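You operate a simulated robot arm through the tools that you are given. There is no shell and no other tool.

Carry out the task below with a simulated two-armed robot. There is one attempt and no reset: what you move stays moved.

TASK
Prime the air out of the fuel and set the stop lever to RUN.
Fine: fuel valve and fuel vent screw open, pump the primer till no foam shows, vent closed, lever last; the valve stays open. The engine stays isolated; spill nothing. Where these are worked on the way, their far stop is far enough and under half their travel is too little: fuel vent screw.

It is judged by the outcome, as a careful person would: the job done as asked, and still so three seconds after it is handed in. It fails if anything else is knocked over, pushed out of place, dropped, spilled or broken.

THE ROBOT
Two 7-joint arms with two-finger grippers on one trunk that stands fixed in place. Base frame: the origin is at the foot of the trunk, x ahead of it, y to its left, z up. Lengths are in mm, angles in degrees, forces in N, time in s.
The left shoulder is at [70, 139, 1180], the right one opposite. With the tool pointing down near the work surface each hand reaches from about 100 to 720 mm from the base axis, measured 20 degrees to its own side. Payload 3.43 kg a hand.
The tool frame of a hand sits at the grasp point between the pads (the TCP): z along the fingers, y along the line on which they close. The tips reach 30 mm beyond it. The gripper opens to 104 mm; its body begins 57 mm behind the TCP.
Orientation is that of the tool frame in the base frame, as [roll, pitch, yaw] about the fixed x, y, z axes, in that order (R = Rz(yaw) Ry(pitch) Rx(roll)). With the fingers straight down and closing along the base's y, the tool's x points along the base's -x, its y along +y and its z along -z.

THE INTERFACE
- The arms move only by the tool servo_tool. It takes "left_series", "right_series" or both (then of equal length, played together; a hand with none holds still); each is a list of rows, each a list of 3 entries, a list of its own where there are three numbers: the shift along the tool's x, y, z in units of 25 mm (1.0 is 25 mm), then the turn, a rotation vector about the tool's x, y, z in units of 4 degrees (1.0 is 4 degrees), then the closure, from 0 (fully open) to 1 (shut). In form: [[[dx, dy, dz], [rx, ry, rz], claw], ...]. A call has 1 to 20 rows; each row shifts and turns the commanded pose from where the row before left it, along the tool's axes as they then stand. A call with a number of a shift or a turn outside -1 to 1 is refused whole. Rows are played at 5 a second. More than 50 mm and 8.6 degrees between two rows, or a gripper value outside its range, and nothing of the call is played. A pose out of reach is approached as far as the arm can. The call stops where the force on the tool passes 40 N (or 10 N more than at its start, if that is more) or the arm is blocked; 0.2 s more then pass. The fingers move at their own pace (about 45 mm/s each) and stop on an object; they squeeze with about 43 N. The grip force told is the motor's: it shows also when the fingers shut on nothing. Time passes only in rows, and 0.2 s behind the last, so rows that do not move let the fingers close. It gives the time, the measured TCP pose, the force on the tool (base axes), the opening and the grip force at its end, in the units of the frame above (readings bear some noise), with the torque about the TCP (base axes, N m) and any sound that the robot's microphone picked up.
- Cameras (640 x 400 px; columns grow to the right, rows downward): "scene" is now at [109.9, -61.8, 1418.6]; the picture's right is [-0.71, -0.71, 0.00], its down [-0.42, 0.43, -0.80] and it looks along [0.56, -0.57, -0.60] (base axes); focal length 276 px, centre (320, 200). "left" rides on the left gripper at [67, -18, -90] in its tool frame; the picture's right is [0.25, 0.97, 0.00], its down [-0.73, 0.19, -0.66] and it looks along [-0.64, 0.17, 0.75] (tool axes); focal length 218 px, centre (320, 200). "right" rides on the right gripper at [67, 17, -90] in its tool frame; the picture's right is [-0.25, 0.97, 0.00], its down [-0.73, -0.19, -0.66] and it looks along [-0.64, -0.17, 0.75] (tool axes); focal length 218 px, centre (320, 200). There is no depth. A picture from a camera that has moved, and an enlarged one, comes with that camera's place and axes in the base frame and with its lens. The place of the scene camera against the robot may be out by one fixed shift of up to 12 mm in any direction.
- grab_frame(camera): a new picture of that camera. It takes no simulated time.
- move_column(by): slides the trunk up (or, below 0, down) by that many mm; the arms and the scene camera ride with it, the base frame stays. It gives what a move gives, with no picture.
- pan_tilt(pan, tilt): turns the head with the scene camera to pan (to the left, within 86 degrees either way) and tilt (down, from -29 to 69), counted from straight ahead of the robot. It gives what a move gives.
- close_up(camera, box): a new picture of the part [left, top, right, bottom] of that camera's present view, enlarged. It takes no simulated time.
- job_done(): hands the job in; it is judged then, once.

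Places have to be worked out from the pictures, the camera data and where the tool is seen. Open the grippers and draw the arms clear of the work before you hand the job in, unless the task says otherwise.

The tools are called after "Call:" as a command line: name --argument value ..., lists and objects as JSON in quotes. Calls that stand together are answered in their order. servo_tool: Moves the arms, as the interface text tells. Its arguments: {"type":"object","properties":{"left_series":{"type":"array"},"right_series":{"type":"array"}},"required":[]} The other tools are called the same way: move_column (by) moves the trunk up or down; pan_tilt (pan, tilt) turns the head that bears the scene camera; grab_frame (camera) takes a picture; close_up (camera, box) takes an enlarged picture of a part of a camera's view; job_done () hands the job in.

At the start:

```text
clock: 0.0
left_position: [305.7, -32.6, 1166.4]
left_ee_rot: [179.9, 0.0, 180.0]
left_ft_force: [0.1, -0.5, 0.3]
left_moment: [0.02, -0.01, 0.01]
left_finger_gap: 104.3
left_finger_force: 0.0
right_position: [401.9, -483.6, 1072.2]
right_ee_rot: [-180.0, 0.0, 179.9]
right_ft_force: [-0.3, 1.1, -0.6]
right_moment: [0.06, 0.01, 0.05]
right_finger_gap: 103.7
right_finger_force: 0.2
trunk travel left (down, up): [-675.0, 265.0]
head pan, tilt (commanded): [-45.1, 36.9]
```

scene: 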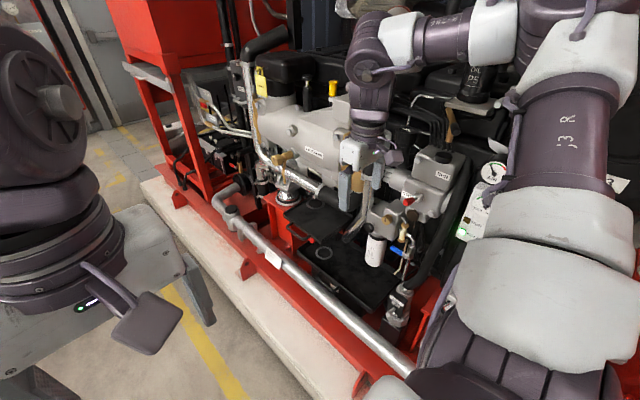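
right: 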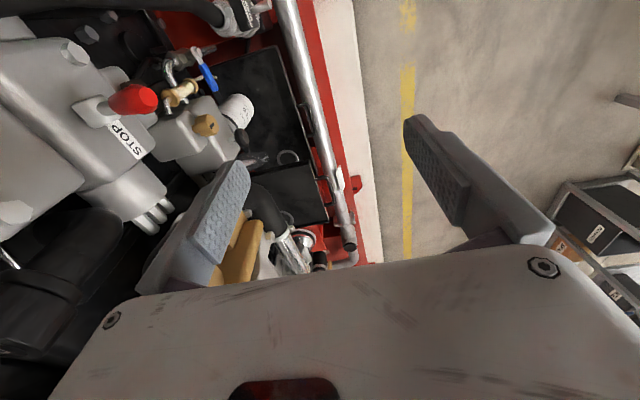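
left: 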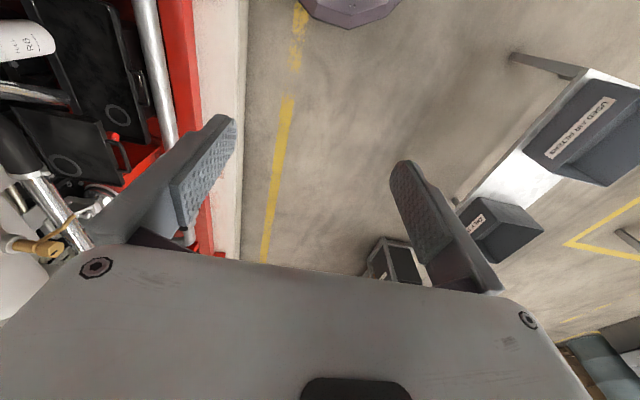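

The pictures show a diesel engine with a stop lever (red knob, STOP label), a blue fuel valve handle, and brass parts. I look closer before moving anything.

Call:
close_up --camera "scene" --box '[320, 130, 480, 330]'

Call:
close_up --camera "right" --box '[60, 20, 320, 180]'

Call:
close_up --camera "scene" --box '[180, 60, 340, 220]'

Call:
close_up --camera "scene" --box '[440, 140, 540, 260]'

```text
2.00 times, centred on (400, 230) of scene
camera zoom: at [109.9, -61.8, 1418.6], right [-0.71, -0.71, 0.0], down [-0.42, 0.43, -0.8], along [0.56, -0.57, -0.6], focal length 552 px, centre (160, 140)
```

zoom: 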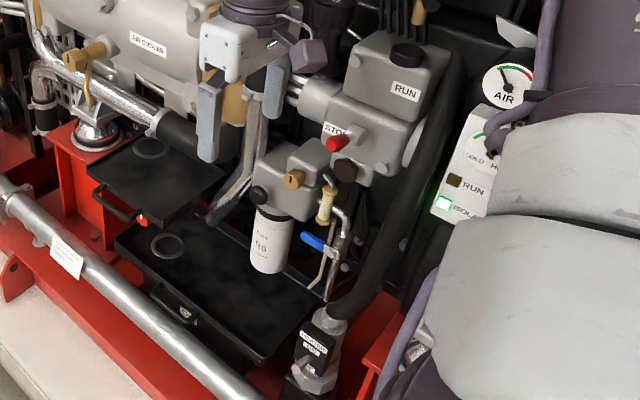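

```text
2.46 times, centred on (190, 100) of right
camera zoom: at [332.9, -466.5, 1160.4], right [0.25, 0.97, 0.0], down [0.73, -0.19, 0.66], along [0.64, -0.17, -0.75], focal length 537 px, centre (640, 446)
```

zoom: 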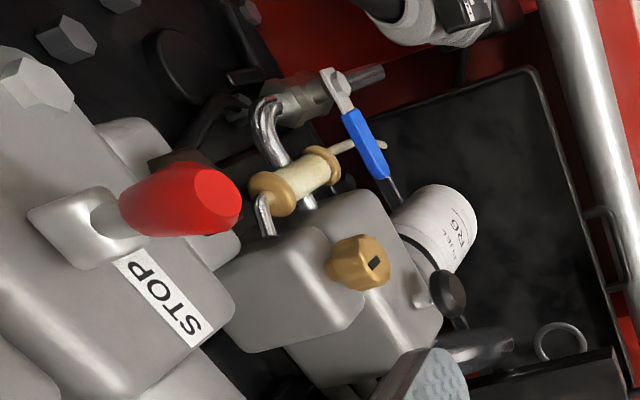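

```text
2.50 times, centred on (260, 140) of scene
camera zoom: at [109.9, -61.8, 1418.6], right [-0.71, -0.71, 0.0], down [-0.42, 0.43, -0.8], along [0.56, -0.57, -0.6], focal length 690 px, centre (470, 350)
```

zoom: 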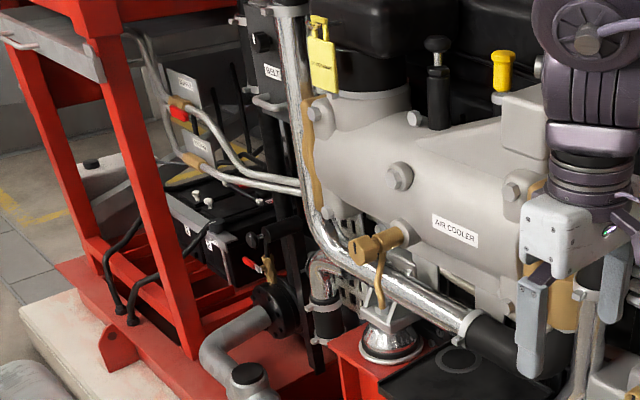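

```text
3.33 times, centred on (490, 200) of scene
camera zoom: at [109.9, -61.8, 1418.6], right [-0.71, -0.71, 0.0], down [-0.42, 0.43, -0.8], along [0.56, -0.57, -0.6], focal length 920 px, centre (-247, 200)
```

zoom: 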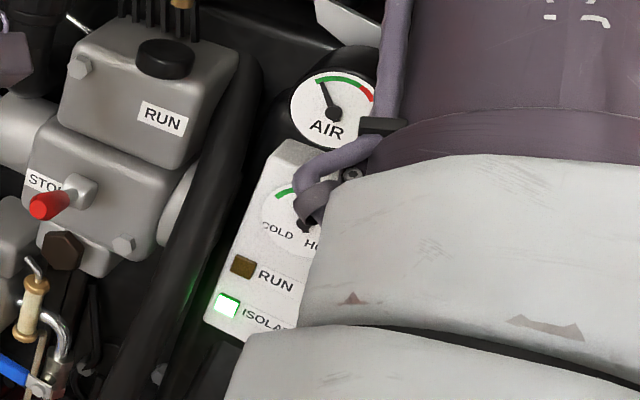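

The engine's working face looks toward +y, with the stop lever's red knob near [354, -643, 955]. I turn the head toward it for a better view.

Call:
pan_tilt --pan -66 --tilt 40

Call:
grab_frame --camera "scene"

Call:
close_up --camera "scene" --box '[200, 130, 360, 290]'

```text
clock: 0.8
left_position: [306.4, -32.4, 1166.6]
left_ee_rot: [180.0, -0.1, 180.0]
left_ft_force: [0.9, 0.7, -0.4]
left_moment: [0.02, 0.06, 0.01]
left_finger_gap: 103.7
left_finger_force: 0.1
right_position: [401.4, -482.7, 1073.6]
right_ee_rot: [-180.0, 0.0, 179.9]
right_ft_force: [0.1, 0.3, 0.1]
right_moment: [0.0, -0.03, -0.01]
right_finger_gap: 103.8
right_finger_force: 0.1
trunk travel left (down, up): [-675.0, 265.0]
head pan, tilt (commanded): [-66.0, 40.0]
```

```text
taken
camera scene: at [83.2, -77.7, 1414.0], right [-0.91, -0.41, 0.0], down [-0.26, 0.59, -0.77], along [0.31, -0.7, -0.64], focal length 276 px, centre (320, 200)
```

scene: 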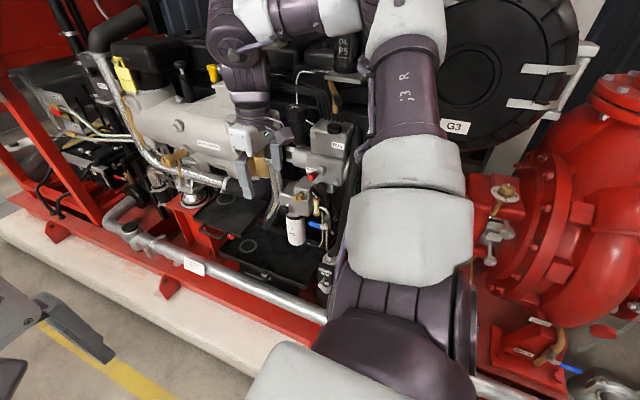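

```text
2.50 times, centred on (280, 210) of scene
camera zoom: at [83.2, -77.7, 1414.0], right [-0.91, -0.41, 0.0], down [-0.26, 0.59, -0.77], along [0.31, -0.7, -0.64], focal length 690 px, centre (420, 175)
```

zoom: 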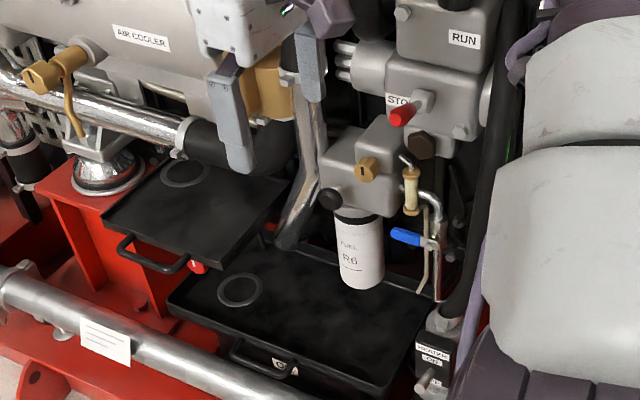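

The filter head with brass vent, black knob, sight glass and blue valve are visible now. I enlarge these more.

Call:
close_up --camera "scene" --box '[275, 150, 355, 210]'

Call:
close_up --camera "scene" --box '[275, 200, 355, 300]'

Call:
close_up --camera "scene" --box '[280, 110, 360, 170]'

Call:
grab_frame --camera "right"

Call:
close_up --camera "right" --box '[150, 30, 310, 190]'

```text
6.67 times, centred on (315, 180) of scene
camera zoom: at [83.2, -77.7, 1414.0], right [-0.91, -0.41, 0.0], down [-0.26, 0.59, -0.77], along [0.31, -0.7, -0.64], focal length 1840 px, centre (353, 333)
```

zoom: 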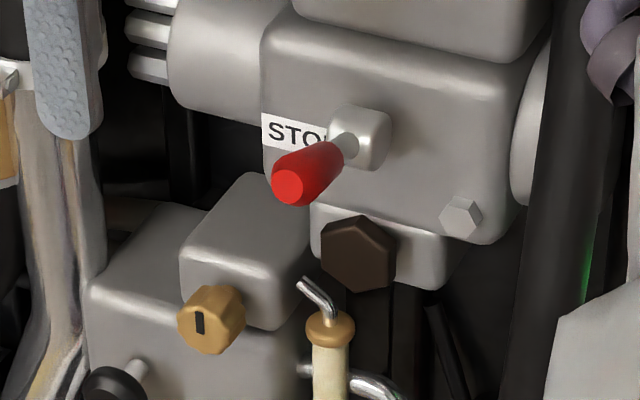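

```text
4.00 times, centred on (315, 250) of scene
camera zoom: at [83.2, -77.7, 1414.0], right [-0.91, -0.41, 0.0], down [-0.26, 0.59, -0.77], along [0.31, -0.7, -0.64], focal length 1104 px, centre (340, 0)
```

zoom: 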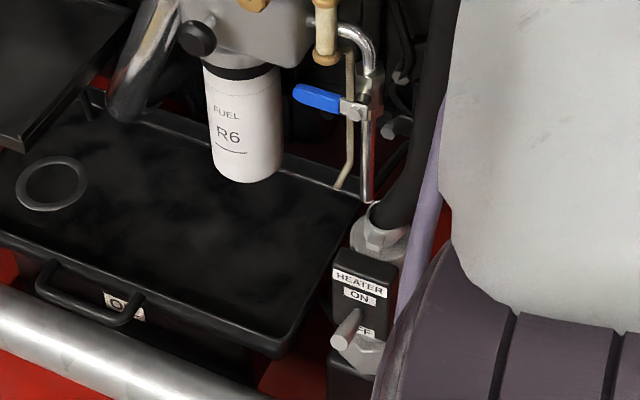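

```text
6.67 times, centred on (320, 140) of scene
camera zoom: at [83.2, -77.7, 1414.0], right [-0.91, -0.41, 0.0], down [-0.26, 0.59, -0.77], along [0.31, -0.7, -0.64], focal length 1840 px, centre (320, 600)
```

zoom: 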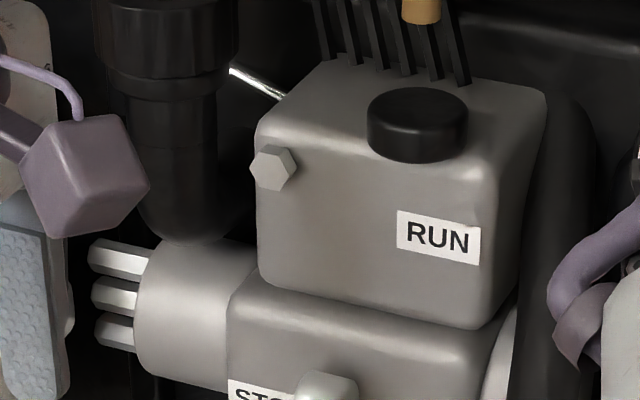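

```text
taken
camera right: at [332.9, -466.4, 1160.5], right [0.25, 0.97, 0.0], down [0.73, -0.19, 0.66], along [0.64, -0.17, -0.75], focal length 218 px, centre (320, 200)
```

right: 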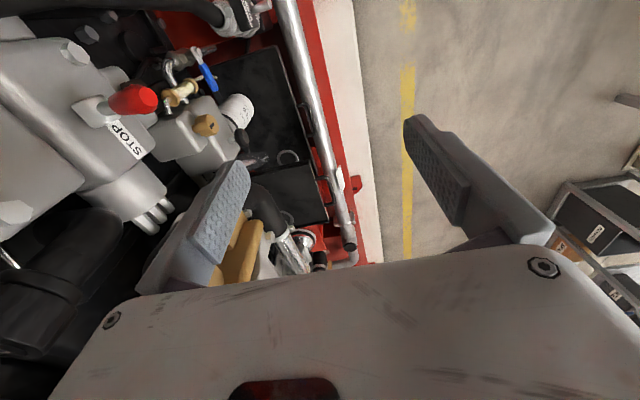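

```text
2.50 times, centred on (230, 110) of right
camera zoom: at [332.9, -466.4, 1160.5], right [0.25, 0.97, 0.0], down [0.73, -0.19, 0.66], along [0.64, -0.17, -0.75], focal length 546 px, centre (545, 425)
```

zoom: 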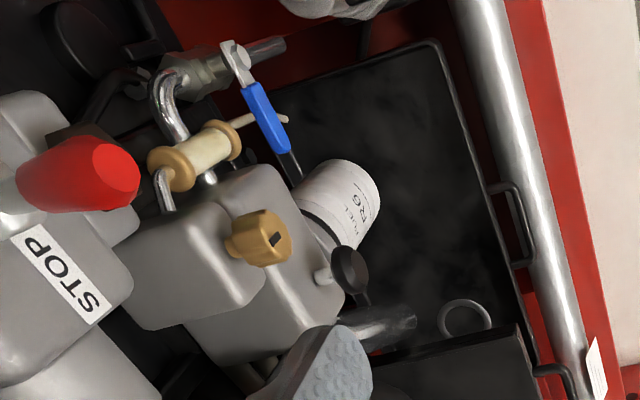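

Rough triangulation puts the vent screw head at about [407, -638, 882], facing +y. I draw the left arm aside and turn the right hand to point at the engine (-y) with its camera on top, after backing off 50 mm.

Call:
servo_tool --left_series '[[[0, 0.4, 0], [0, 0, 0], 0], [[0, 0.4, 0], [0, 0, 0], 0], [[0, 0.4, 0], [0, 0, 0], 0], [[0, 0.4, 0], [0, 0, 0], 0], [[0, 0.4, 0], [0, 0, 0], 0], [[0, 0.4, 0], [0, 0, 0], 0], [[0, 0.4, 0], [0, 0, 0], 0], [[0, 0.4, 0], [0, 0, 0], 0], [[0, 0.4, 0], [0, 0, 0], 0], [[0, 0.4, 0], [0, 0, 0], 0], [[0, 0.4, 0], [0, 0, 0], 0], [[0, 0.4, 0], [0, 0, 0], 0], [[0, 0.4, 0], [0, 0, 0], 0], [[0, 0.4, 0], [0, 0, 0], 0], [[0, 0.4, 0], [0, 0, 0], 0], [[0, 0.4, 0], [0, 0, 0], 0], [[0, 0.4, 0], [0, 0, 0], 0], [[0, 0.4, 0], [0, 0, 0], 0], [[0, 0.4, 0], [0, 0, 0], 0], [[0, 0.4, 0], [0, 0, 0], 0]]' --right_series '[[[0, 1, 0], [0, 0, 0], 0], [[0, 1, 0], [0, 0, 0], 0], [[0, 0, 0], [1, 1, -1], 0], [[0, 0, 0], [1, 1, -1], 0], [[0, 0, 0], [1, 1, -1], 0], [[0, 0, 0], [1, 1, -1], 0], [[0, 0, 0], [1, 1, -1], 0], [[0, 0, 0], [1, 1, -1], 0], [[0, 0, 0], [1, 1, -1], 0], [[0, 0, 0], [1, 1, -1], 0], [[0, 0, 0], [1, 1, -1], 0], [[0, 0, 0], [1, 1, -1], 0], [[0, 0, 0], [1, 1, -1], 0], [[0, 0, 0], [1, 1, -1], 0], [[0, 0, 0], [1, 1, -1], 0], [[0, 0, 0], [1, 1, -1], 0], [[0, 0, 0], [1, 1, -1], 0], [[0, 0, 0], [1, 1, -1], 0], [[0, 0, 0], [1, 1, -1], 0], [[0, 0, 0], [0.32, 0.32, -0.32], 0]]'

Call:
grab_frame --camera "right"

Call:
grab_frame --camera "scene"

```text
clock: 4.5
left_position: [304.5, 143.4, 1164.1]
left_ee_rot: [-179.7, 0.1, -180.0]
left_ft_force: [-0.1, 0.7, 0.1]
left_moment: [0.0, -0.01, 0.0]
left_finger_gap: 104.1
left_finger_force: 0.0
right_position: [292.9, -650.3, 993.4]
right_ee_rot: [-143.9, -75.4, -134.7]
right_ft_force: [-1.0, 33.2, -2.1]
right_moment: [0.22, 0.16, 1.61]
right_finger_gap: 94.0
right_finger_force: 0.1
right hand out of reach, approached as far as the arm can: row 8, 9, 10, 11, 12, 13, 14, 15, 16, 17, 18
trunk travel left (down, up): [-675.0, 265.0]
head pan, tilt (commanded): [-66.0, 40.0]
stopped in row 18 (right hand): the force on the tool passed its limit at 66 N (the readings are from after the stop); the commanded pose is now the measured one
```

```text
taken
camera right: at [276.3, -573.9, 1072.6], right [-0.9, 0.2, -0.39], down [0.4, 0.74, -0.54], along [0.17, -0.65, -0.74], focal length 218 px, centre (320, 200)
```

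right: 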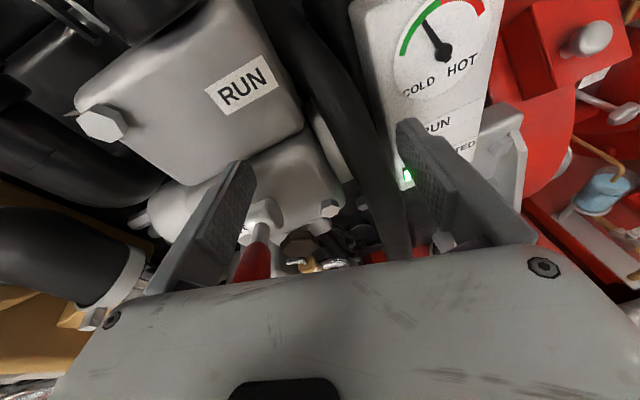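

```text
taken
camera scene: at [81.1, -70.3, 1414.2], right [-0.91, -0.41, 0.0], down [-0.26, 0.58, -0.77], along [0.31, -0.7, -0.64], focal length 276 px, centre (320, 200)
```

scene: 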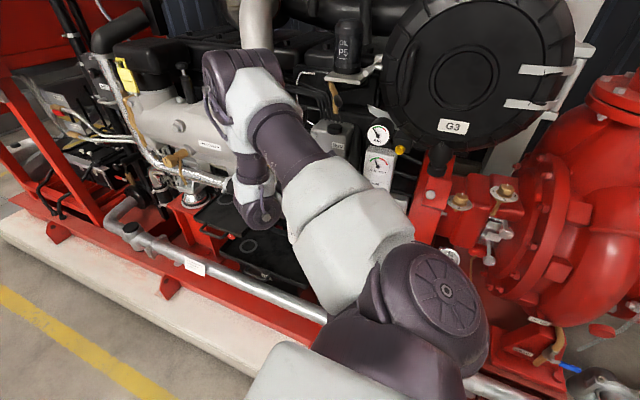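

The arm could not reach that folded pose and drifted; the left finger tip now presses something near the STOP label (about 33 N along +y). I back straight off along the tool's -z in small steps.

Call:
servo_tool --right_series '[[[0, 0, -0.4], [0, 0, 0], 0], [[0, 0, -0.4], [0, 0, 0], 0]]'

Call:
grab_frame --camera "right"

Call:
close_up --camera "scene" --box '[200, 40, 440, 260]'

```text
clock: 5.1
left_position: [305.3, 141.8, 1164.7]
left_ee_rot: [-179.7, 0.0, -180.0]
left_ft_force: [0.1, -0.2, 0.2]
left_moment: [0.02, 0.0, 0.0]
left_finger_gap: 103.8
left_finger_force: 0.1
right_position: [294.5, -649.4, 994.3]
right_ee_rot: [-144.0, -75.5, -134.9]
right_ft_force: [-3.9, 23.9, 0.3]
right_moment: [0.07, -0.04, 1.15]
right_finger_gap: 94.6
right_finger_force: 0.0
right hand out of reach, approached as far as the arm can: row 1, 2
trunk travel left (down, up): [-675.0, 265.0]
head pan, tilt (commanded): [-66.0, 40.0]
```

```text
taken
camera right: at [276.7, -573.4, 1072.8], right [-0.9, 0.21, -0.39], down [0.41, 0.73, -0.54], along [0.17, -0.65, -0.74], focal length 218 px, centre (320, 200)
```

right: 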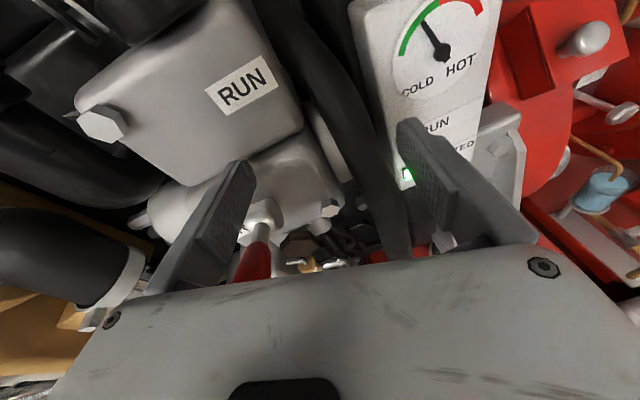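

```text
1.82 times, centred on (320, 150) of scene
camera zoom: at [82.0, -72.1, 1414.4], right [-0.91, -0.41, 0.0], down [-0.26, 0.58, -0.77], along [0.31, -0.7, -0.64], focal length 502 px, centre (320, 291)
```

zoom: 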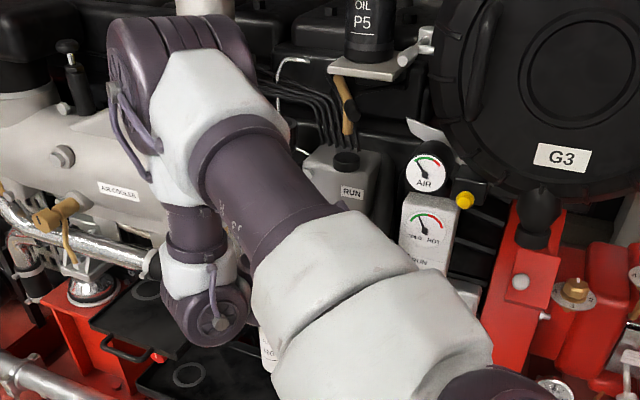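

Still held by a joint limit at about the same place. I ease the wrist by tilting the fingers back downward a little while backing off.

Call:
servo_tool --right_series '[[[0, 0, -0.3], [0, -0.7, 0], 0], [[0, 0, -0.3], [0, -0.7, 0], 0], [[0, 0, -0.3], [0, -0.7, 0], 0]]'

Call:
grab_frame --camera "right"

```text
clock: 5.9
left_position: [305.7, 137.2, 1165.3]
left_ee_rot: [-179.9, 0.0, -180.0]
left_ft_force: [0.1, -0.6, 0.5]
left_moment: [-0.02, 0.02, 0.01]
left_finger_gap: 104.1
left_finger_force: 0.1
right_position: [299.3, -631.5, 996.3]
right_ee_rot: [-156.7, -68.2, -121.6]
right_ft_force: [-0.2, 0.4, -0.6]
right_moment: [0.01, -0.01, 0.0]
right_finger_gap: 103.9
right_finger_force: 0.0
trunk travel left (down, up): [-675.0, 265.0]
head pan, tilt (commanded): [-66.0, 40.0]
```

```text
taken
camera right: at [276.7, -566.7, 1085.5], right [-0.89, 0.24, -0.38], down [0.4, 0.81, -0.43], along [0.2, -0.53, -0.82], focal length 218 px, centre (320, 200)
```

right: 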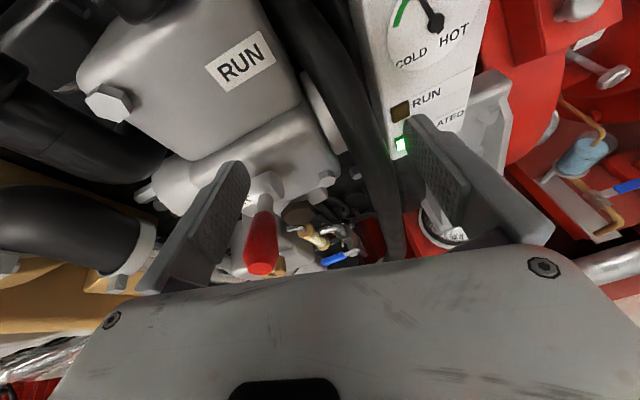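

Contact is released (force ~0) and the stop lever still stands at STOP, between the open fingers. I continue backing away along -z with a slight further down-tilt.

Call:
servo_tool --right_series '[[[0, 0, -0.6], [0, -0.5, 0], 0], [[0, 0, -0.6], [0, -0.5, 0], 0], [[0, 0, -0.6], [0, -0.5, 0], 0], [[0, 0, -0.6], [0, -0.5, 0], 0], [[0, 0, -0.6], [0, -0.5, 0], 0], [[0, 0, -0.6], [0, -0.5, 0], 0]]'

Call:
grab_frame --camera "right"

Call:
grab_frame --camera "scene"

```text
clock: 7.3
left_position: [305.6, 137.6, 1164.7]
left_ee_rot: [-179.9, 0.1, 179.9]
left_ft_force: [0.4, 0.1, 0.4]
left_moment: [-0.02, -0.03, -0.01]
left_finger_gap: 104.1
left_finger_force: 0.1
right_position: [303.6, -552.1, 1034.4]
right_ee_rot: [-164.6, -56.8, -112.9]
right_ft_force: [0.5, 0.3, -0.1]
right_moment: [-0.04, 0.02, -0.01]
right_finger_gap: 104.3
right_finger_force: 0.1
trunk travel left (down, up): [-675.0, 265.0]
head pan, tilt (commanded): [-66.0, 40.0]
```

```text
taken
camera right: at [277.6, -508.2, 1133.2], right [-0.89, 0.29, -0.35], down [0.38, 0.89, -0.24], along [0.25, -0.35, -0.9], focal length 218 px, centre (320, 200)
```

right: 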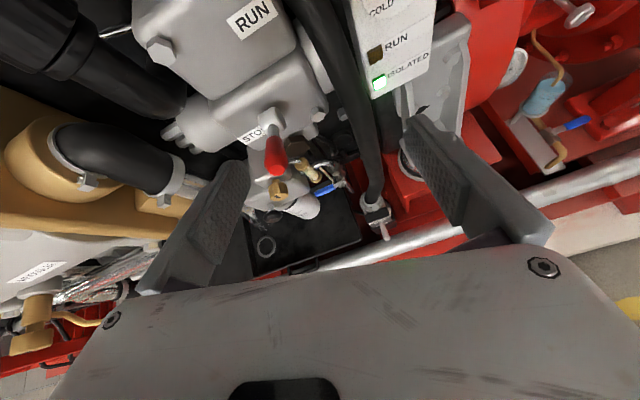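

```text
taken
camera scene: at [82.7, -77.0, 1414.0], right [-0.91, -0.41, 0.0], down [-0.26, 0.59, -0.77], along [0.31, -0.7, -0.64], focal length 276 px, centre (320, 200)
```

scene: 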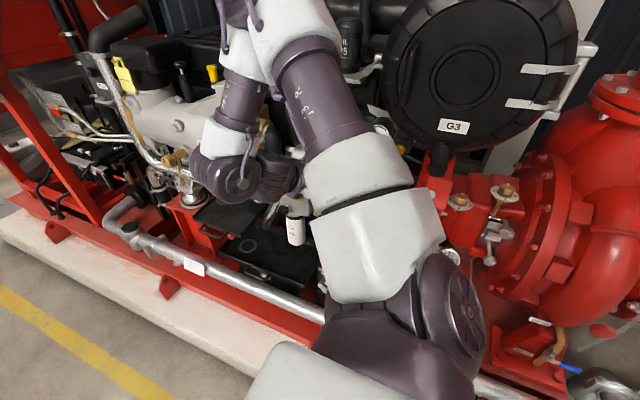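

The hand is clear of the engine with a good view down on the parts. I enlarge the region.

Call:
close_up --camera "right" --box '[230, 90, 390, 250]'

Call:
close_up --camera "right" --box '[240, 140, 360, 220]'

```text
2.50 times, centred on (310, 170) of right
camera zoom: at [277.6, -508.2, 1133.2], right [-0.89, 0.29, -0.35], down [0.38, 0.89, -0.24], along [0.25, -0.35, -0.9], focal length 546 px, centre (345, 275)
```

zoom: 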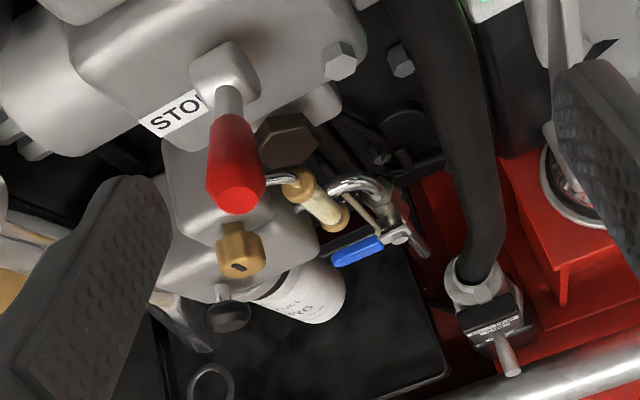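

```text
5.00 times, centred on (300, 180) of right
camera zoom: at [277.6, -508.2, 1133.2], right [-0.89, 0.29, -0.35], down [0.38, 0.89, -0.24], along [0.25, -0.35, -0.9], focal length 1091 px, centre (420, 300)
```

zoom: 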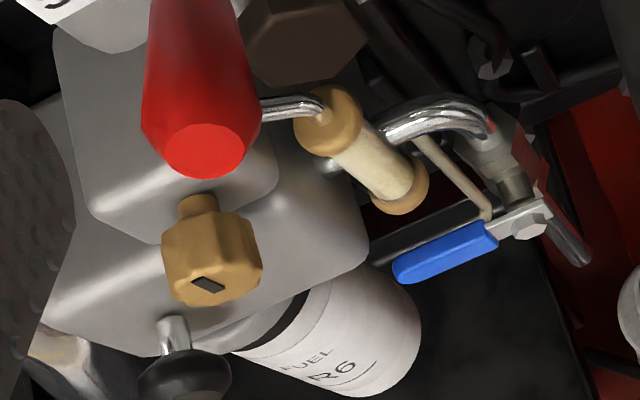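

From two wrist-camera views I place: red lever tip ≈[351,-612,975] (base ≈[348,-672,962]), vent knob ≈[413,-643,865], black primer knob ≈[466,-644,798], blue valve pivot ≈[331,-660,760]. I retract a bit more, then lower the trunk so the hand can point at the engine more levelly.

Call:
servo_tool --right_series '[[[0, 0, -0.8], [0, -0.5, 0], 0], [[0, 0, -0.8], [0, -0.5, 0], 0], [[0, 0, -0.8], [0, -0.5, 0], 0], [[0, 0, -0.8], [0, -0.5, 0], 0]]'

Call:
move_column --by -150

Call:
grab_frame --camera "right"

Call:
grab_frame --camera "scene"

```text
clock: 8.3
left_position: [305.5, 138.2, 1164.4]
left_ee_rot: [-179.9, 0.2, 180.0]
left_ft_force: [-0.6, 0.4, -0.6]
left_moment: [-0.01, -0.05, 0.04]
left_finger_gap: 104.0
left_finger_force: 0.2
right_position: [305.9, -497.0, 1076.8]
right_ee_rot: [-167.0, -48.8, -109.4]
right_ft_force: [-0.6, -0.1, 0.5]
right_moment: [-0.02, -0.06, 0.03]
right_finger_gap: 103.8
right_finger_force: 0.0
right hand out of reach, approached as far as the arm can: row 2, 3, 4
trunk travel left (down, up): [-675.0, 265.0]
head pan, tilt (commanded): [-66.0, 40.0]
```

```text
clock: 10.0
left_position: [306.2, 136.7, 1014.3]
left_ee_rot: [-180.0, 0.0, 180.0]
left_ft_force: [0.4, 0.2, -0.1]
left_moment: [-0.01, -0.02, 0.01]
left_finger_gap: 103.7
left_finger_force: 0.0
right_position: [307.0, -499.1, 926.2]
right_ee_rot: [-167.2, -48.8, -109.5]
right_ft_force: [-0.1, 0.1, 0.5]
right_moment: [-0.01, -0.01, 0.0]
right_finger_gap: 104.0
right_finger_force: 0.0
trunk travel left (down, up): [-525.0, 415.0]
head pan, tilt (commanded): [-66.0, 40.0]
```

```text
taken
camera right: at [276.4, -470.2, 1030.3], right [-0.89, 0.32, -0.33], down [0.37, 0.92, -0.1], along [0.28, -0.21, -0.94], focal length 218 px, centre (320, 200)
```

right: 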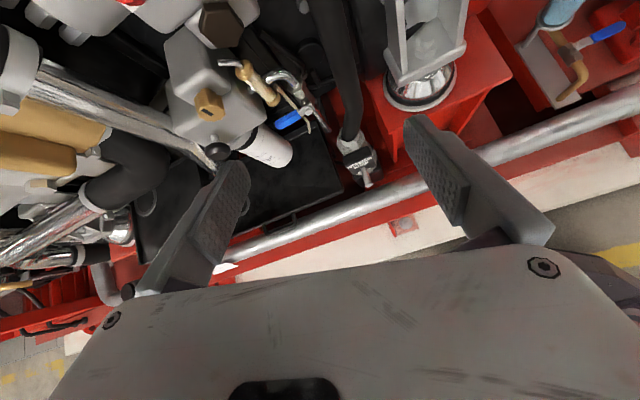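

```text
taken
camera scene: at [82.9, -77.6, 1264.0], right [-0.91, -0.41, 0.0], down [-0.26, 0.59, -0.77], along [0.31, -0.7, -0.64], focal length 276 px, centre (320, 200)
```

scene: 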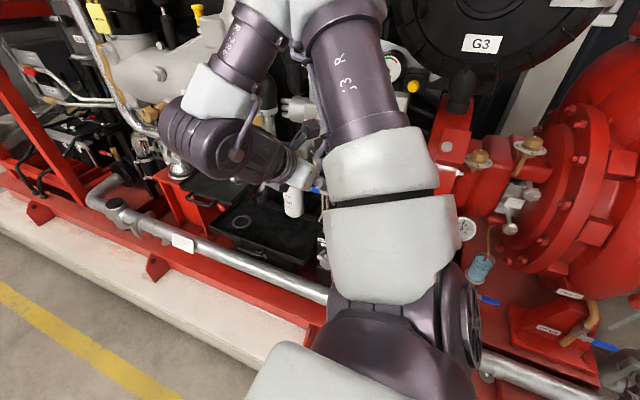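

The trunk is lowered; another wrist view gives a new baseline. I zoom in here to refine positions.

Call:
close_up --camera "right" --box '[180, 40, 340, 200]'

Call:
close_up --camera "right" --box '[190, 0, 310, 60]'

Call:
close_up --camera "right" --box '[190, 80, 270, 180]'

Call:
close_up --camera "right" --box '[230, 50, 330, 150]'

```text
2.50 times, centred on (260, 120) of right
camera zoom: at [276.4, -470.2, 1030.3], right [-0.89, 0.32, -0.33], down [0.37, 0.92, -0.1], along [0.28, -0.21, -0.94], focal length 546 px, centre (470, 400)
```

zoom: 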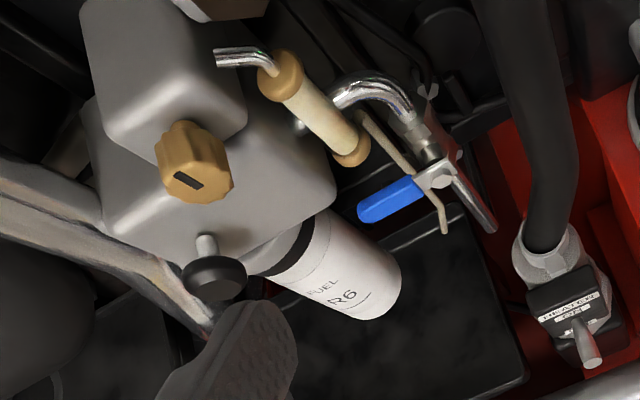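

```text
5.33 times, centred on (250, 30) of right
camera zoom: at [276.4, -470.2, 1030.3], right [-0.89, 0.32, -0.33], down [0.37, 0.92, -0.1], along [0.28, -0.21, -0.94], focal length 1164 px, centre (693, 1107)
```

zoom: 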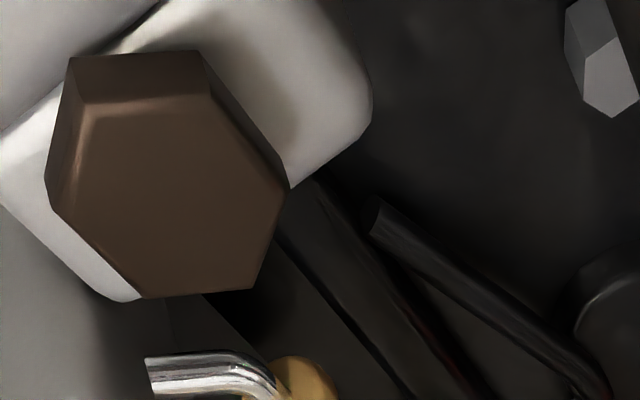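

```text
4.00 times, centred on (230, 130) of right
camera zoom: at [276.4, -470.2, 1030.3], right [-0.89, 0.32, -0.33], down [0.37, 0.92, -0.1], along [0.28, -0.21, -0.94], focal length 873 px, centre (680, 480)
```

zoom: 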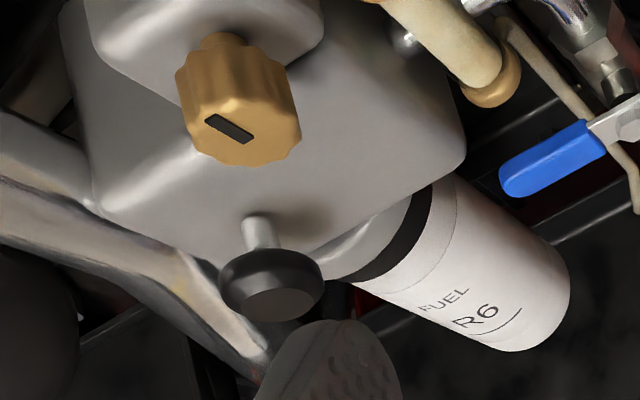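

```text
4.00 times, centred on (280, 100) of right
camera zoom: at [276.4, -470.2, 1030.3], right [-0.89, 0.32, -0.33], down [0.37, 0.92, -0.1], along [0.28, -0.21, -0.94], focal length 873 px, centre (480, 600)
```

zoom: 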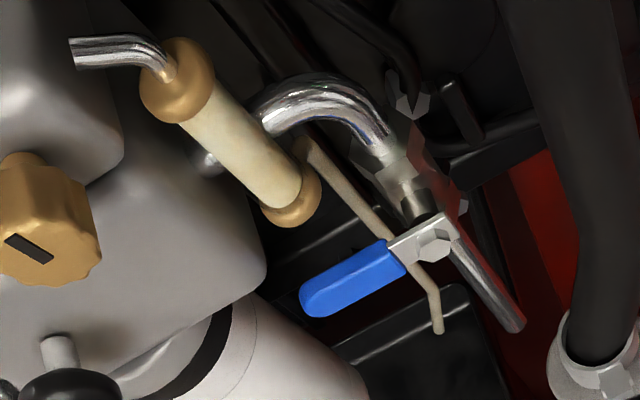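

Refined positions: vent knob face ≈[416,-647,857] (axis ~+y), primer knob ≈[470,-647,785], valve pivot ≈[331,-666,749] with its handle tip ≈[393,-676,733] (closed, across the pipe), sight glass behind it. I now level the hand toward -y while moving out and down to about [380,-590,800].

Call:
servo_tool --right_series '[[[-0.316, -0.272, 0.545], [0.16, 0.99, -0.287], 0], [[-0.316, -0.272, 0.545], [0.16, 0.99, -0.287], 0], [[-0.316, -0.272, 0.545], [0.16, 0.99, -0.287], 0], [[-0.316, -0.272, 0.545], [0.16, 0.99, -0.287], 0], [[-0.316, -0.272, 0.545], [0.16, 0.99, -0.287], 0]]'

Call:
grab_frame --camera "scene"

```text
clock: 11.2
left_position: [306.6, 136.4, 1014.8]
left_ee_rot: [180.0, 0.0, -180.0]
left_ft_force: [0.1, 0.3, 0.3]
left_moment: [0.01, 0.0, -0.02]
left_finger_gap: 104.2
left_finger_force: 0.0
right_position: [338.6, -614.9, 851.8]
right_ee_rot: [-165.6, -69.2, -107.5]
right_ft_force: [0.6, 0.0, -0.4]
right_moment: [0.04, 0.02, 0.01]
right_finger_gap: 103.9
right_finger_force: 0.1
right hand out of reach, approached as far as the arm can: row 1, 2, 3, 4, 5
trunk travel left (down, up): [-525.0, 415.0]
head pan, tilt (commanded): [-66.0, 40.0]
```

```text
taken
camera scene: at [83.8, -78.4, 1263.9], right [-0.91, -0.41, 0.0], down [-0.26, 0.59, -0.77], along [0.31, -0.7, -0.64], focal length 276 px, centre (320, 200)
```

scene: 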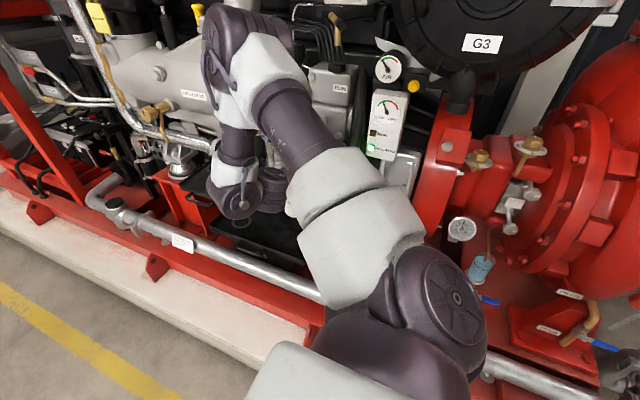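

The elbow-high posture leaves the forearm near vertical, so the wrist cannot level here. I tilt back down and rise/retract, then will lower the trunk further so the forearm becomes more level.

Call:
servo_tool --right_series '[[[0.45, 0, -0.5], [0, -0.8, 0], 0], [[0.45, 0, -0.5], [0, -0.8, 0], 0], [[0.45, 0, -0.5], [0, -0.8, 0], 0], [[0.45, 0, -0.5], [0, -0.8, 0], 0], [[0.45, 0, -0.5], [0, -0.8, 0], 0], [[0.45, 0, -0.5], [0, -0.8, 0], 0]]'

Call:
move_column --by -80

Call:
grab_frame --camera "scene"

Call:
grab_frame --camera "left"

```text
clock: 12.6
left_position: [305.4, 137.0, 1016.7]
left_ee_rot: [180.0, 0.1, -180.0]
left_ft_force: [-0.4, 0.2, -0.4]
left_moment: [-0.02, -0.03, 0.0]
left_finger_gap: 104.0
left_finger_force: 0.1
right_position: [331.3, -579.6, 946.6]
right_ee_rot: [-172.0, -50.3, -100.3]
right_ft_force: [0.2, 0.0, 0.1]
right_moment: [-0.03, 0.02, 0.06]
right_finger_gap: 104.2
right_finger_force: 0.1
trunk travel left (down, up): [-525.0, 415.0]
head pan, tilt (commanded): [-66.0, 40.0]
```

```text
clock: 13.8
left_position: [306.8, 137.4, 935.3]
left_ee_rot: [-180.0, 0.0, 179.9]
left_ft_force: [-0.1, -0.1, 0.3]
left_moment: [-0.01, -0.01, 0.02]
left_finger_gap: 103.9
left_finger_force: 0.0
right_position: [331.5, -581.1, 867.0]
right_ee_rot: [-172.0, -50.6, -100.3]
right_ft_force: [0.1, -0.7, 0.2]
right_moment: [0.02, 0.01, 0.04]
right_finger_gap: 104.1
right_finger_force: 0.1
trunk travel left (down, up): [-445.0, 495.0]
head pan, tilt (commanded): [-66.0, 40.0]
```

```text
taken
camera scene: at [82.9, -77.6, 1184.0], right [-0.91, -0.41, 0.0], down [-0.26, 0.59, -0.77], along [0.31, -0.7, -0.64], focal length 276 px, centre (320, 200)
```

scene: 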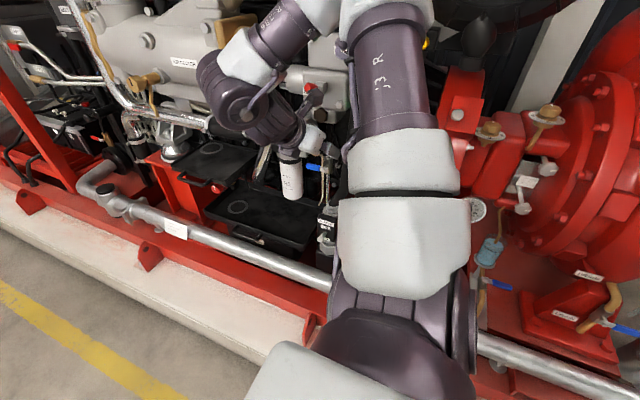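

```text
taken
camera left: at [237.7, 120.1, 1024.5], right [-0.25, 0.97, 0.0], down [0.73, 0.19, 0.66], along [0.64, 0.17, -0.75], focal length 218 px, centre (320, 200)
```

left: 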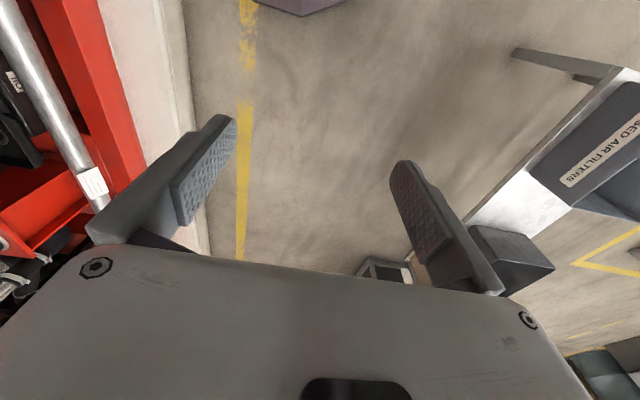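

Hand is free at [331,-581,867]. I retract back/up, then lower the trunk by another 120.

Call:
servo_tool --right_series '[[[0.32, -0.04, -0.88], [0, -0.4, 0], 0], [[0.32, -0.04, -0.88], [0, -0.4, 0], 0], [[0.32, -0.04, -0.88], [0, -0.4, 0], 0], [[0.32, -0.04, -0.88], [0, -0.4, 0], 0], [[0.32, -0.04, -0.88], [0, -0.4, 0], 0]]'

Call:
move_column --by -120

Call:
grab_frame --camera "scene"

Call:
grab_frame --camera "right"

```text
clock: 15.0
left_position: [305.3, 136.6, 935.6]
left_ee_rot: [-179.9, 0.0, -180.0]
left_ft_force: [0.2, -0.6, -0.9]
left_moment: [-0.01, -0.01, 0.02]
left_finger_gap: 103.8
left_finger_force: 0.1
right_position: [331.9, -527.2, 969.9]
right_ee_rot: [-173.0, -42.4, -98.5]
right_ft_force: [0.5, 0.5, -0.1]
right_moment: [0.01, 0.01, 0.01]
right_finger_gap: 104.3
right_finger_force: 0.1
trunk travel left (down, up): [-445.0, 495.0]
head pan, tilt (commanded): [-66.0, 40.0]
```

```text
clock: 16.5
left_position: [305.7, 137.1, 815.7]
left_ee_rot: [180.0, 0.0, 179.9]
left_ft_force: [0.0, 0.7, -0.4]
left_moment: [0.0, -0.02, -0.02]
left_finger_gap: 104.2
left_finger_force: 0.1
right_position: [331.7, -528.3, 849.1]
right_ee_rot: [-173.0, -42.3, -98.7]
right_ft_force: [-0.7, 0.1, 0.9]
right_moment: [-0.01, -0.01, 0.01]
right_finger_gap: 103.9
right_finger_force: 0.2
trunk travel left (down, up): [-325.0, 615.0]
head pan, tilt (commanded): [-66.0, 40.0]
```

```text
taken
camera scene: at [82.9, -77.6, 1064.0], right [-0.91, -0.41, 0.0], down [-0.26, 0.59, -0.77], along [0.31, -0.7, -0.64], focal length 276 px, centre (320, 200)
```

scene: 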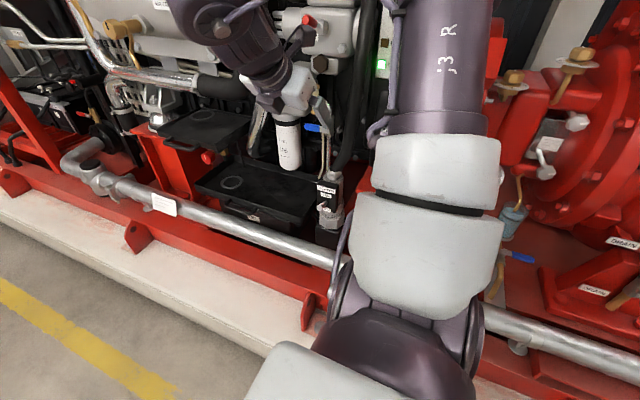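

```text
taken
camera right: at [304.5, -515.2, 957.4], right [-0.93, 0.25, -0.26], down [0.26, 0.97, 0.01], along [0.25, -0.06, -0.97], focal length 218 px, centre (320, 200)
```

right: 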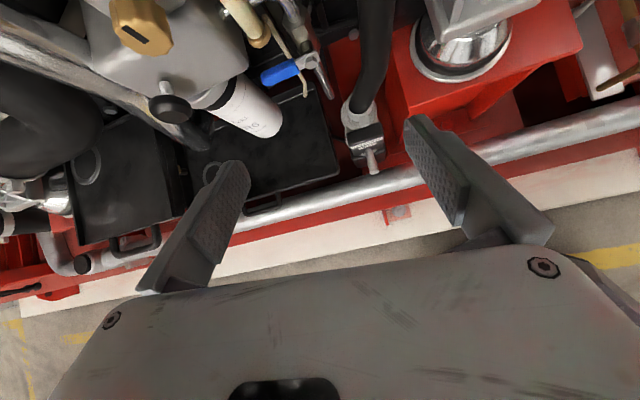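

Shoulder is now near working height. I level the head and begin levelling the hand in short stages, watching for drift.

Call:
servo_tool --right_series '[[[0.12, -0.05, 0.155], [0.033, 0.983, -0.136], 0], [[0.12, -0.05, 0.155], [0.033, 0.983, -0.136], 0], [[0.12, -0.05, 0.155], [0.033, 0.983, -0.136], 0], [[0.12, -0.05, 0.155], [0.033, 0.983, -0.136], 0]]'

Call:
pan_tilt --pan -62 --tilt 18

Call:
grab_frame --camera "scene"

```text
clock: 17.5
left_position: [306.7, 136.0, 814.6]
left_ee_rot: [-179.9, 0.2, 179.9]
left_ft_force: [0.4, -0.3, -0.1]
left_moment: [0.01, 0.03, 0.0]
left_finger_gap: 104.2
left_finger_force: 0.0
right_position: [332.2, -584.7, 825.5]
right_ee_rot: [-172.6, -58.1, -98.4]
right_ft_force: [-0.9, 0.0, -0.5]
right_moment: [0.04, 0.0, -0.02]
right_finger_gap: 104.0
right_finger_force: 0.1
right hand out of reach, approached as far as the arm can: row 1, 2, 3, 4
trunk travel left (down, up): [-325.0, 615.0]
head pan, tilt (commanded): [-66.0, 40.0]
```

```text
clock: 18.4
left_position: [305.6, 136.4, 814.7]
left_ee_rot: [179.9, -0.1, 180.0]
left_ft_force: [0.0, 0.0, -0.1]
left_moment: [-0.02, 0.02, 0.03]
left_finger_gap: 104.1
left_finger_force: 0.0
right_position: [332.9, -584.5, 825.3]
right_ee_rot: [-172.7, -58.1, -98.4]
right_ft_force: [0.1, 0.3, -0.4]
right_moment: [-0.02, -0.01, 0.04]
right_finger_gap: 103.8
right_finger_force: 0.0
trunk travel left (down, up): [-325.0, 615.0]
head pan, tilt (commanded): [-62.0, 18.0]
```

```text
taken
camera scene: at [92.3, -82.4, 1098.5], right [-0.88, -0.47, 0.0], down [-0.15, 0.27, -0.95], along [0.45, -0.84, -0.31], focal length 276 px, centre (320, 200)
```

scene: 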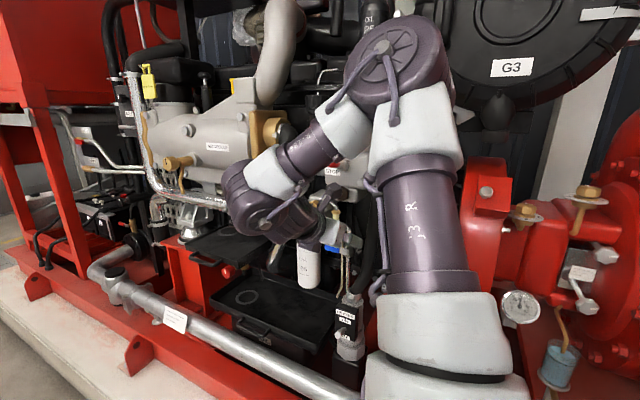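

The levelling limit depends on how far out the hand is: further toward the engine allows a more level hand, which is where I need it. I look closely at the valve and glass from this lower viewpoint before approaching.

Call:
close_up --camera "scene" --box '[280, 180, 380, 300]'

Call:
grab_frame --camera "right"

Call:
close_up --camera "right" --box '[200, 0, 360, 120]'

```text
3.33 times, centred on (330, 240) of scene
camera zoom: at [92.3, -82.4, 1098.5], right [-0.88, -0.47, 0.0], down [-0.15, 0.27, -0.95], along [0.45, -0.84, -0.31], focal length 920 px, centre (287, 67)
```

zoom: 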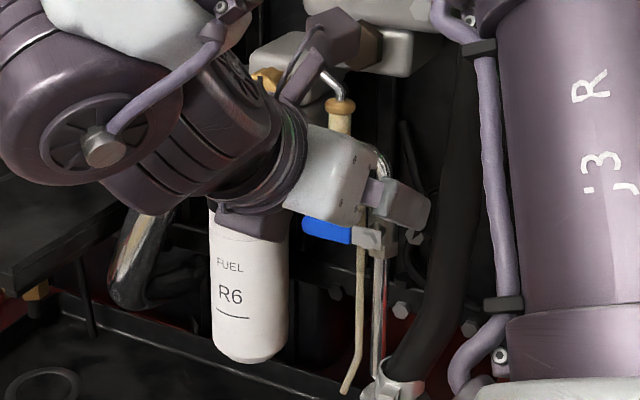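

```text
taken
camera right: at [308.5, -544.3, 926.0], right [-0.94, 0.17, -0.28], down [0.24, 0.93, -0.26], along [0.22, -0.32, -0.92], focal length 218 px, centre (320, 200)
```

right: 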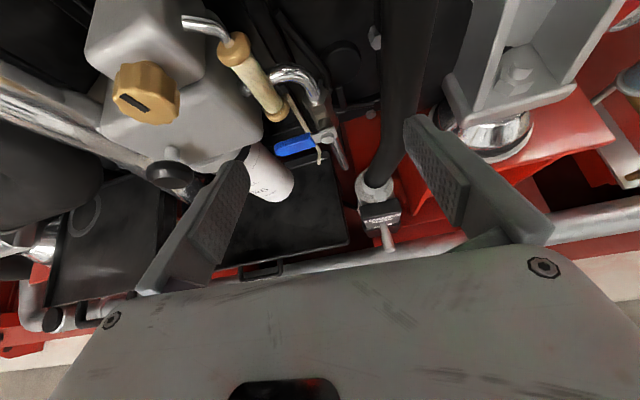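

```text
3.33 times, centred on (280, 60) of right
camera zoom: at [308.5, -544.3, 926.0], right [-0.94, 0.17, -0.28], down [0.24, 0.93, -0.26], along [0.22, -0.32, -0.92], focal length 728 px, centre (453, 667)
```

zoom: 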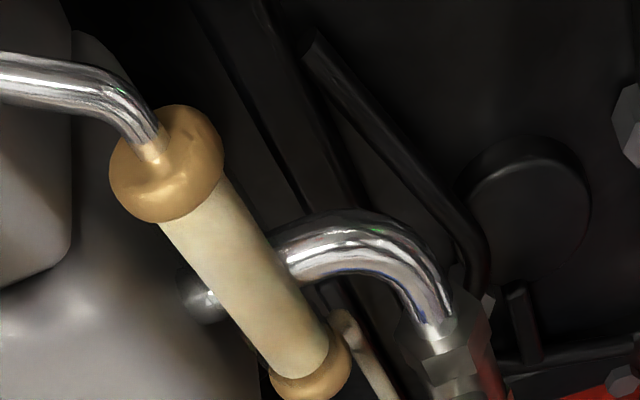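

I take closer looks at the valve from both cameras.

Call:
close_up --camera "scene" --box '[320, 220, 360, 260]'

Call:
close_up --camera "right" --box '[260, 100, 360, 180]'

Call:
close_up --camera "right" --box '[90, 40, 230, 220]'

```text
10.00 times, centred on (340, 240) of scene
camera zoom: at [92.3, -82.4, 1098.5], right [-0.88, -0.47, 0.0], down [-0.15, 0.27, -0.95], along [0.45, -0.84, -0.31], focal length 2760 px, centre (120, -200)
```

zoom: 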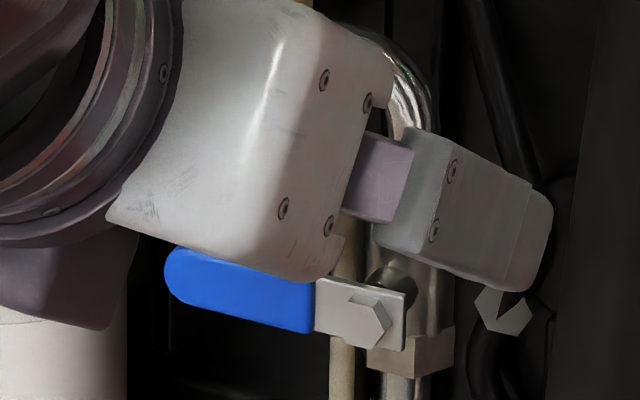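

```text
5.00 times, centred on (310, 140) of right
camera zoom: at [308.5, -544.3, 926.0], right [-0.94, 0.17, -0.28], down [0.24, 0.93, -0.26], along [0.22, -0.32, -0.92], focal length 1091 px, centre (370, 500)
```

zoom: 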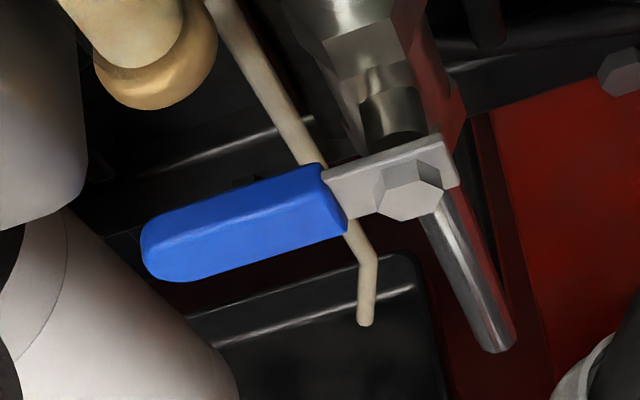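

```text
2.22 times, centred on (160, 130) of right
camera zoom: at [308.5, -544.3, 926.0], right [-0.94, 0.17, -0.28], down [0.24, 0.93, -0.26], along [0.22, -0.32, -0.92], focal length 485 px, centre (676, 356)
```

zoom: 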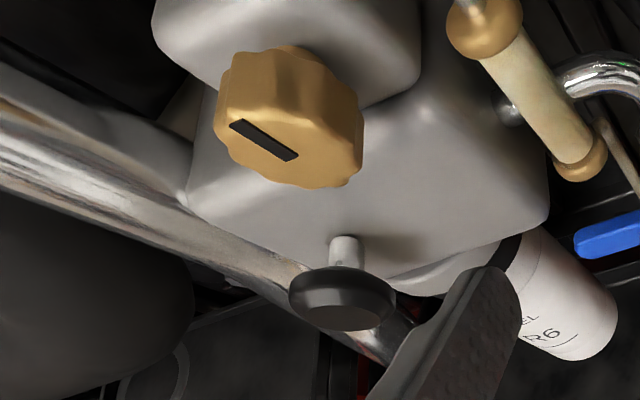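

Positions now agree between views: valve nut ≈[332,-662,748], handle tip ≈[393,-678,736], vent face ≈[416,-647,858], primer face ≈[472,-646,786], sight-glass bottom ≈[374,-693,766]. I close the right fingers to make a pusher and shift to x≈378 in front of the valve handle.

Call:
servo_tool --right_series '[[[-0.386, -0.572, 0.212], [0, 0, 0], 1], [[-0.386, -0.572, 0.212], [0, 0, 0], 1], [[-0.386, -0.572, 0.212], [0, 0, 0], 1], [[0, 0, 0], [0, 0, 0], 1], [[0, 0, 0], [0, 0, 0], 1], [[0, 0, 0], [0, 0, 0], 1]]'

Call:
grab_frame --camera "right"

Call:
grab_frame --camera "scene"

```text
clock: 19.8
left_position: [307.1, 136.6, 815.0]
left_ee_rot: [180.0, 0.0, 180.0]
left_ft_force: [0.8, 0.0, -0.2]
left_moment: [-0.04, -0.04, 0.01]
left_finger_gap: 104.2
left_finger_force: 0.0
right_position: [376.1, -585.6, 795.0]
right_ee_rot: [-172.7, -58.3, -98.5]
right_ft_force: [0.5, -0.8, 0.1]
right_moment: [0.0, 0.02, -0.03]
right_finger_gap: 0.1
right_finger_force: 19.4
trunk travel left (down, up): [-325.0, 615.0]
head pan, tilt (commanded): [-62.0, 18.0]
```

```text
taken
camera right: at [353.0, -544.7, 896.4], right [-0.94, 0.17, -0.28], down [0.25, 0.93, -0.27], along [0.22, -0.32, -0.92], focal length 218 px, centre (320, 200)
```

right: 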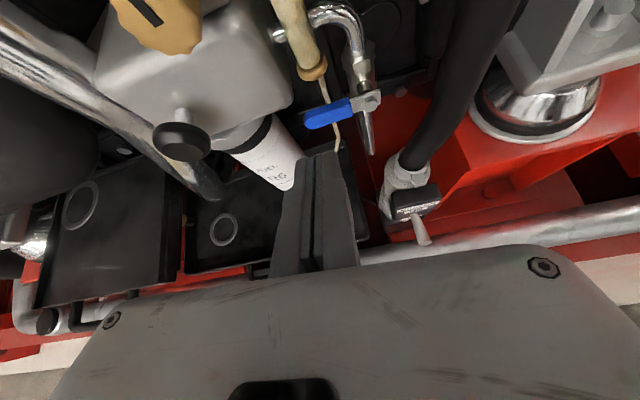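

```text
taken
camera scene: at [92.2, -82.4, 1098.6], right [-0.88, -0.47, 0.0], down [-0.15, 0.27, -0.95], along [0.45, -0.84, -0.31], focal length 276 px, centre (320, 200)
```

scene: 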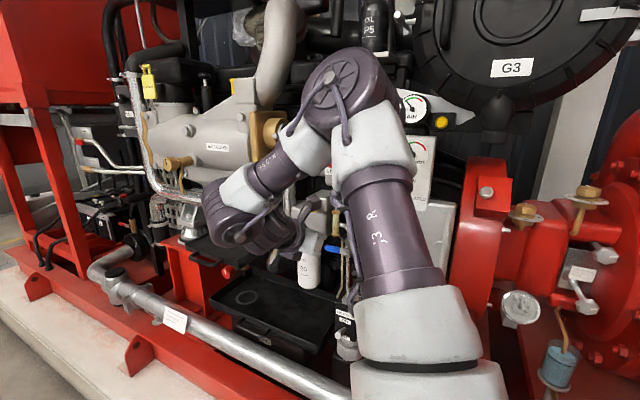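

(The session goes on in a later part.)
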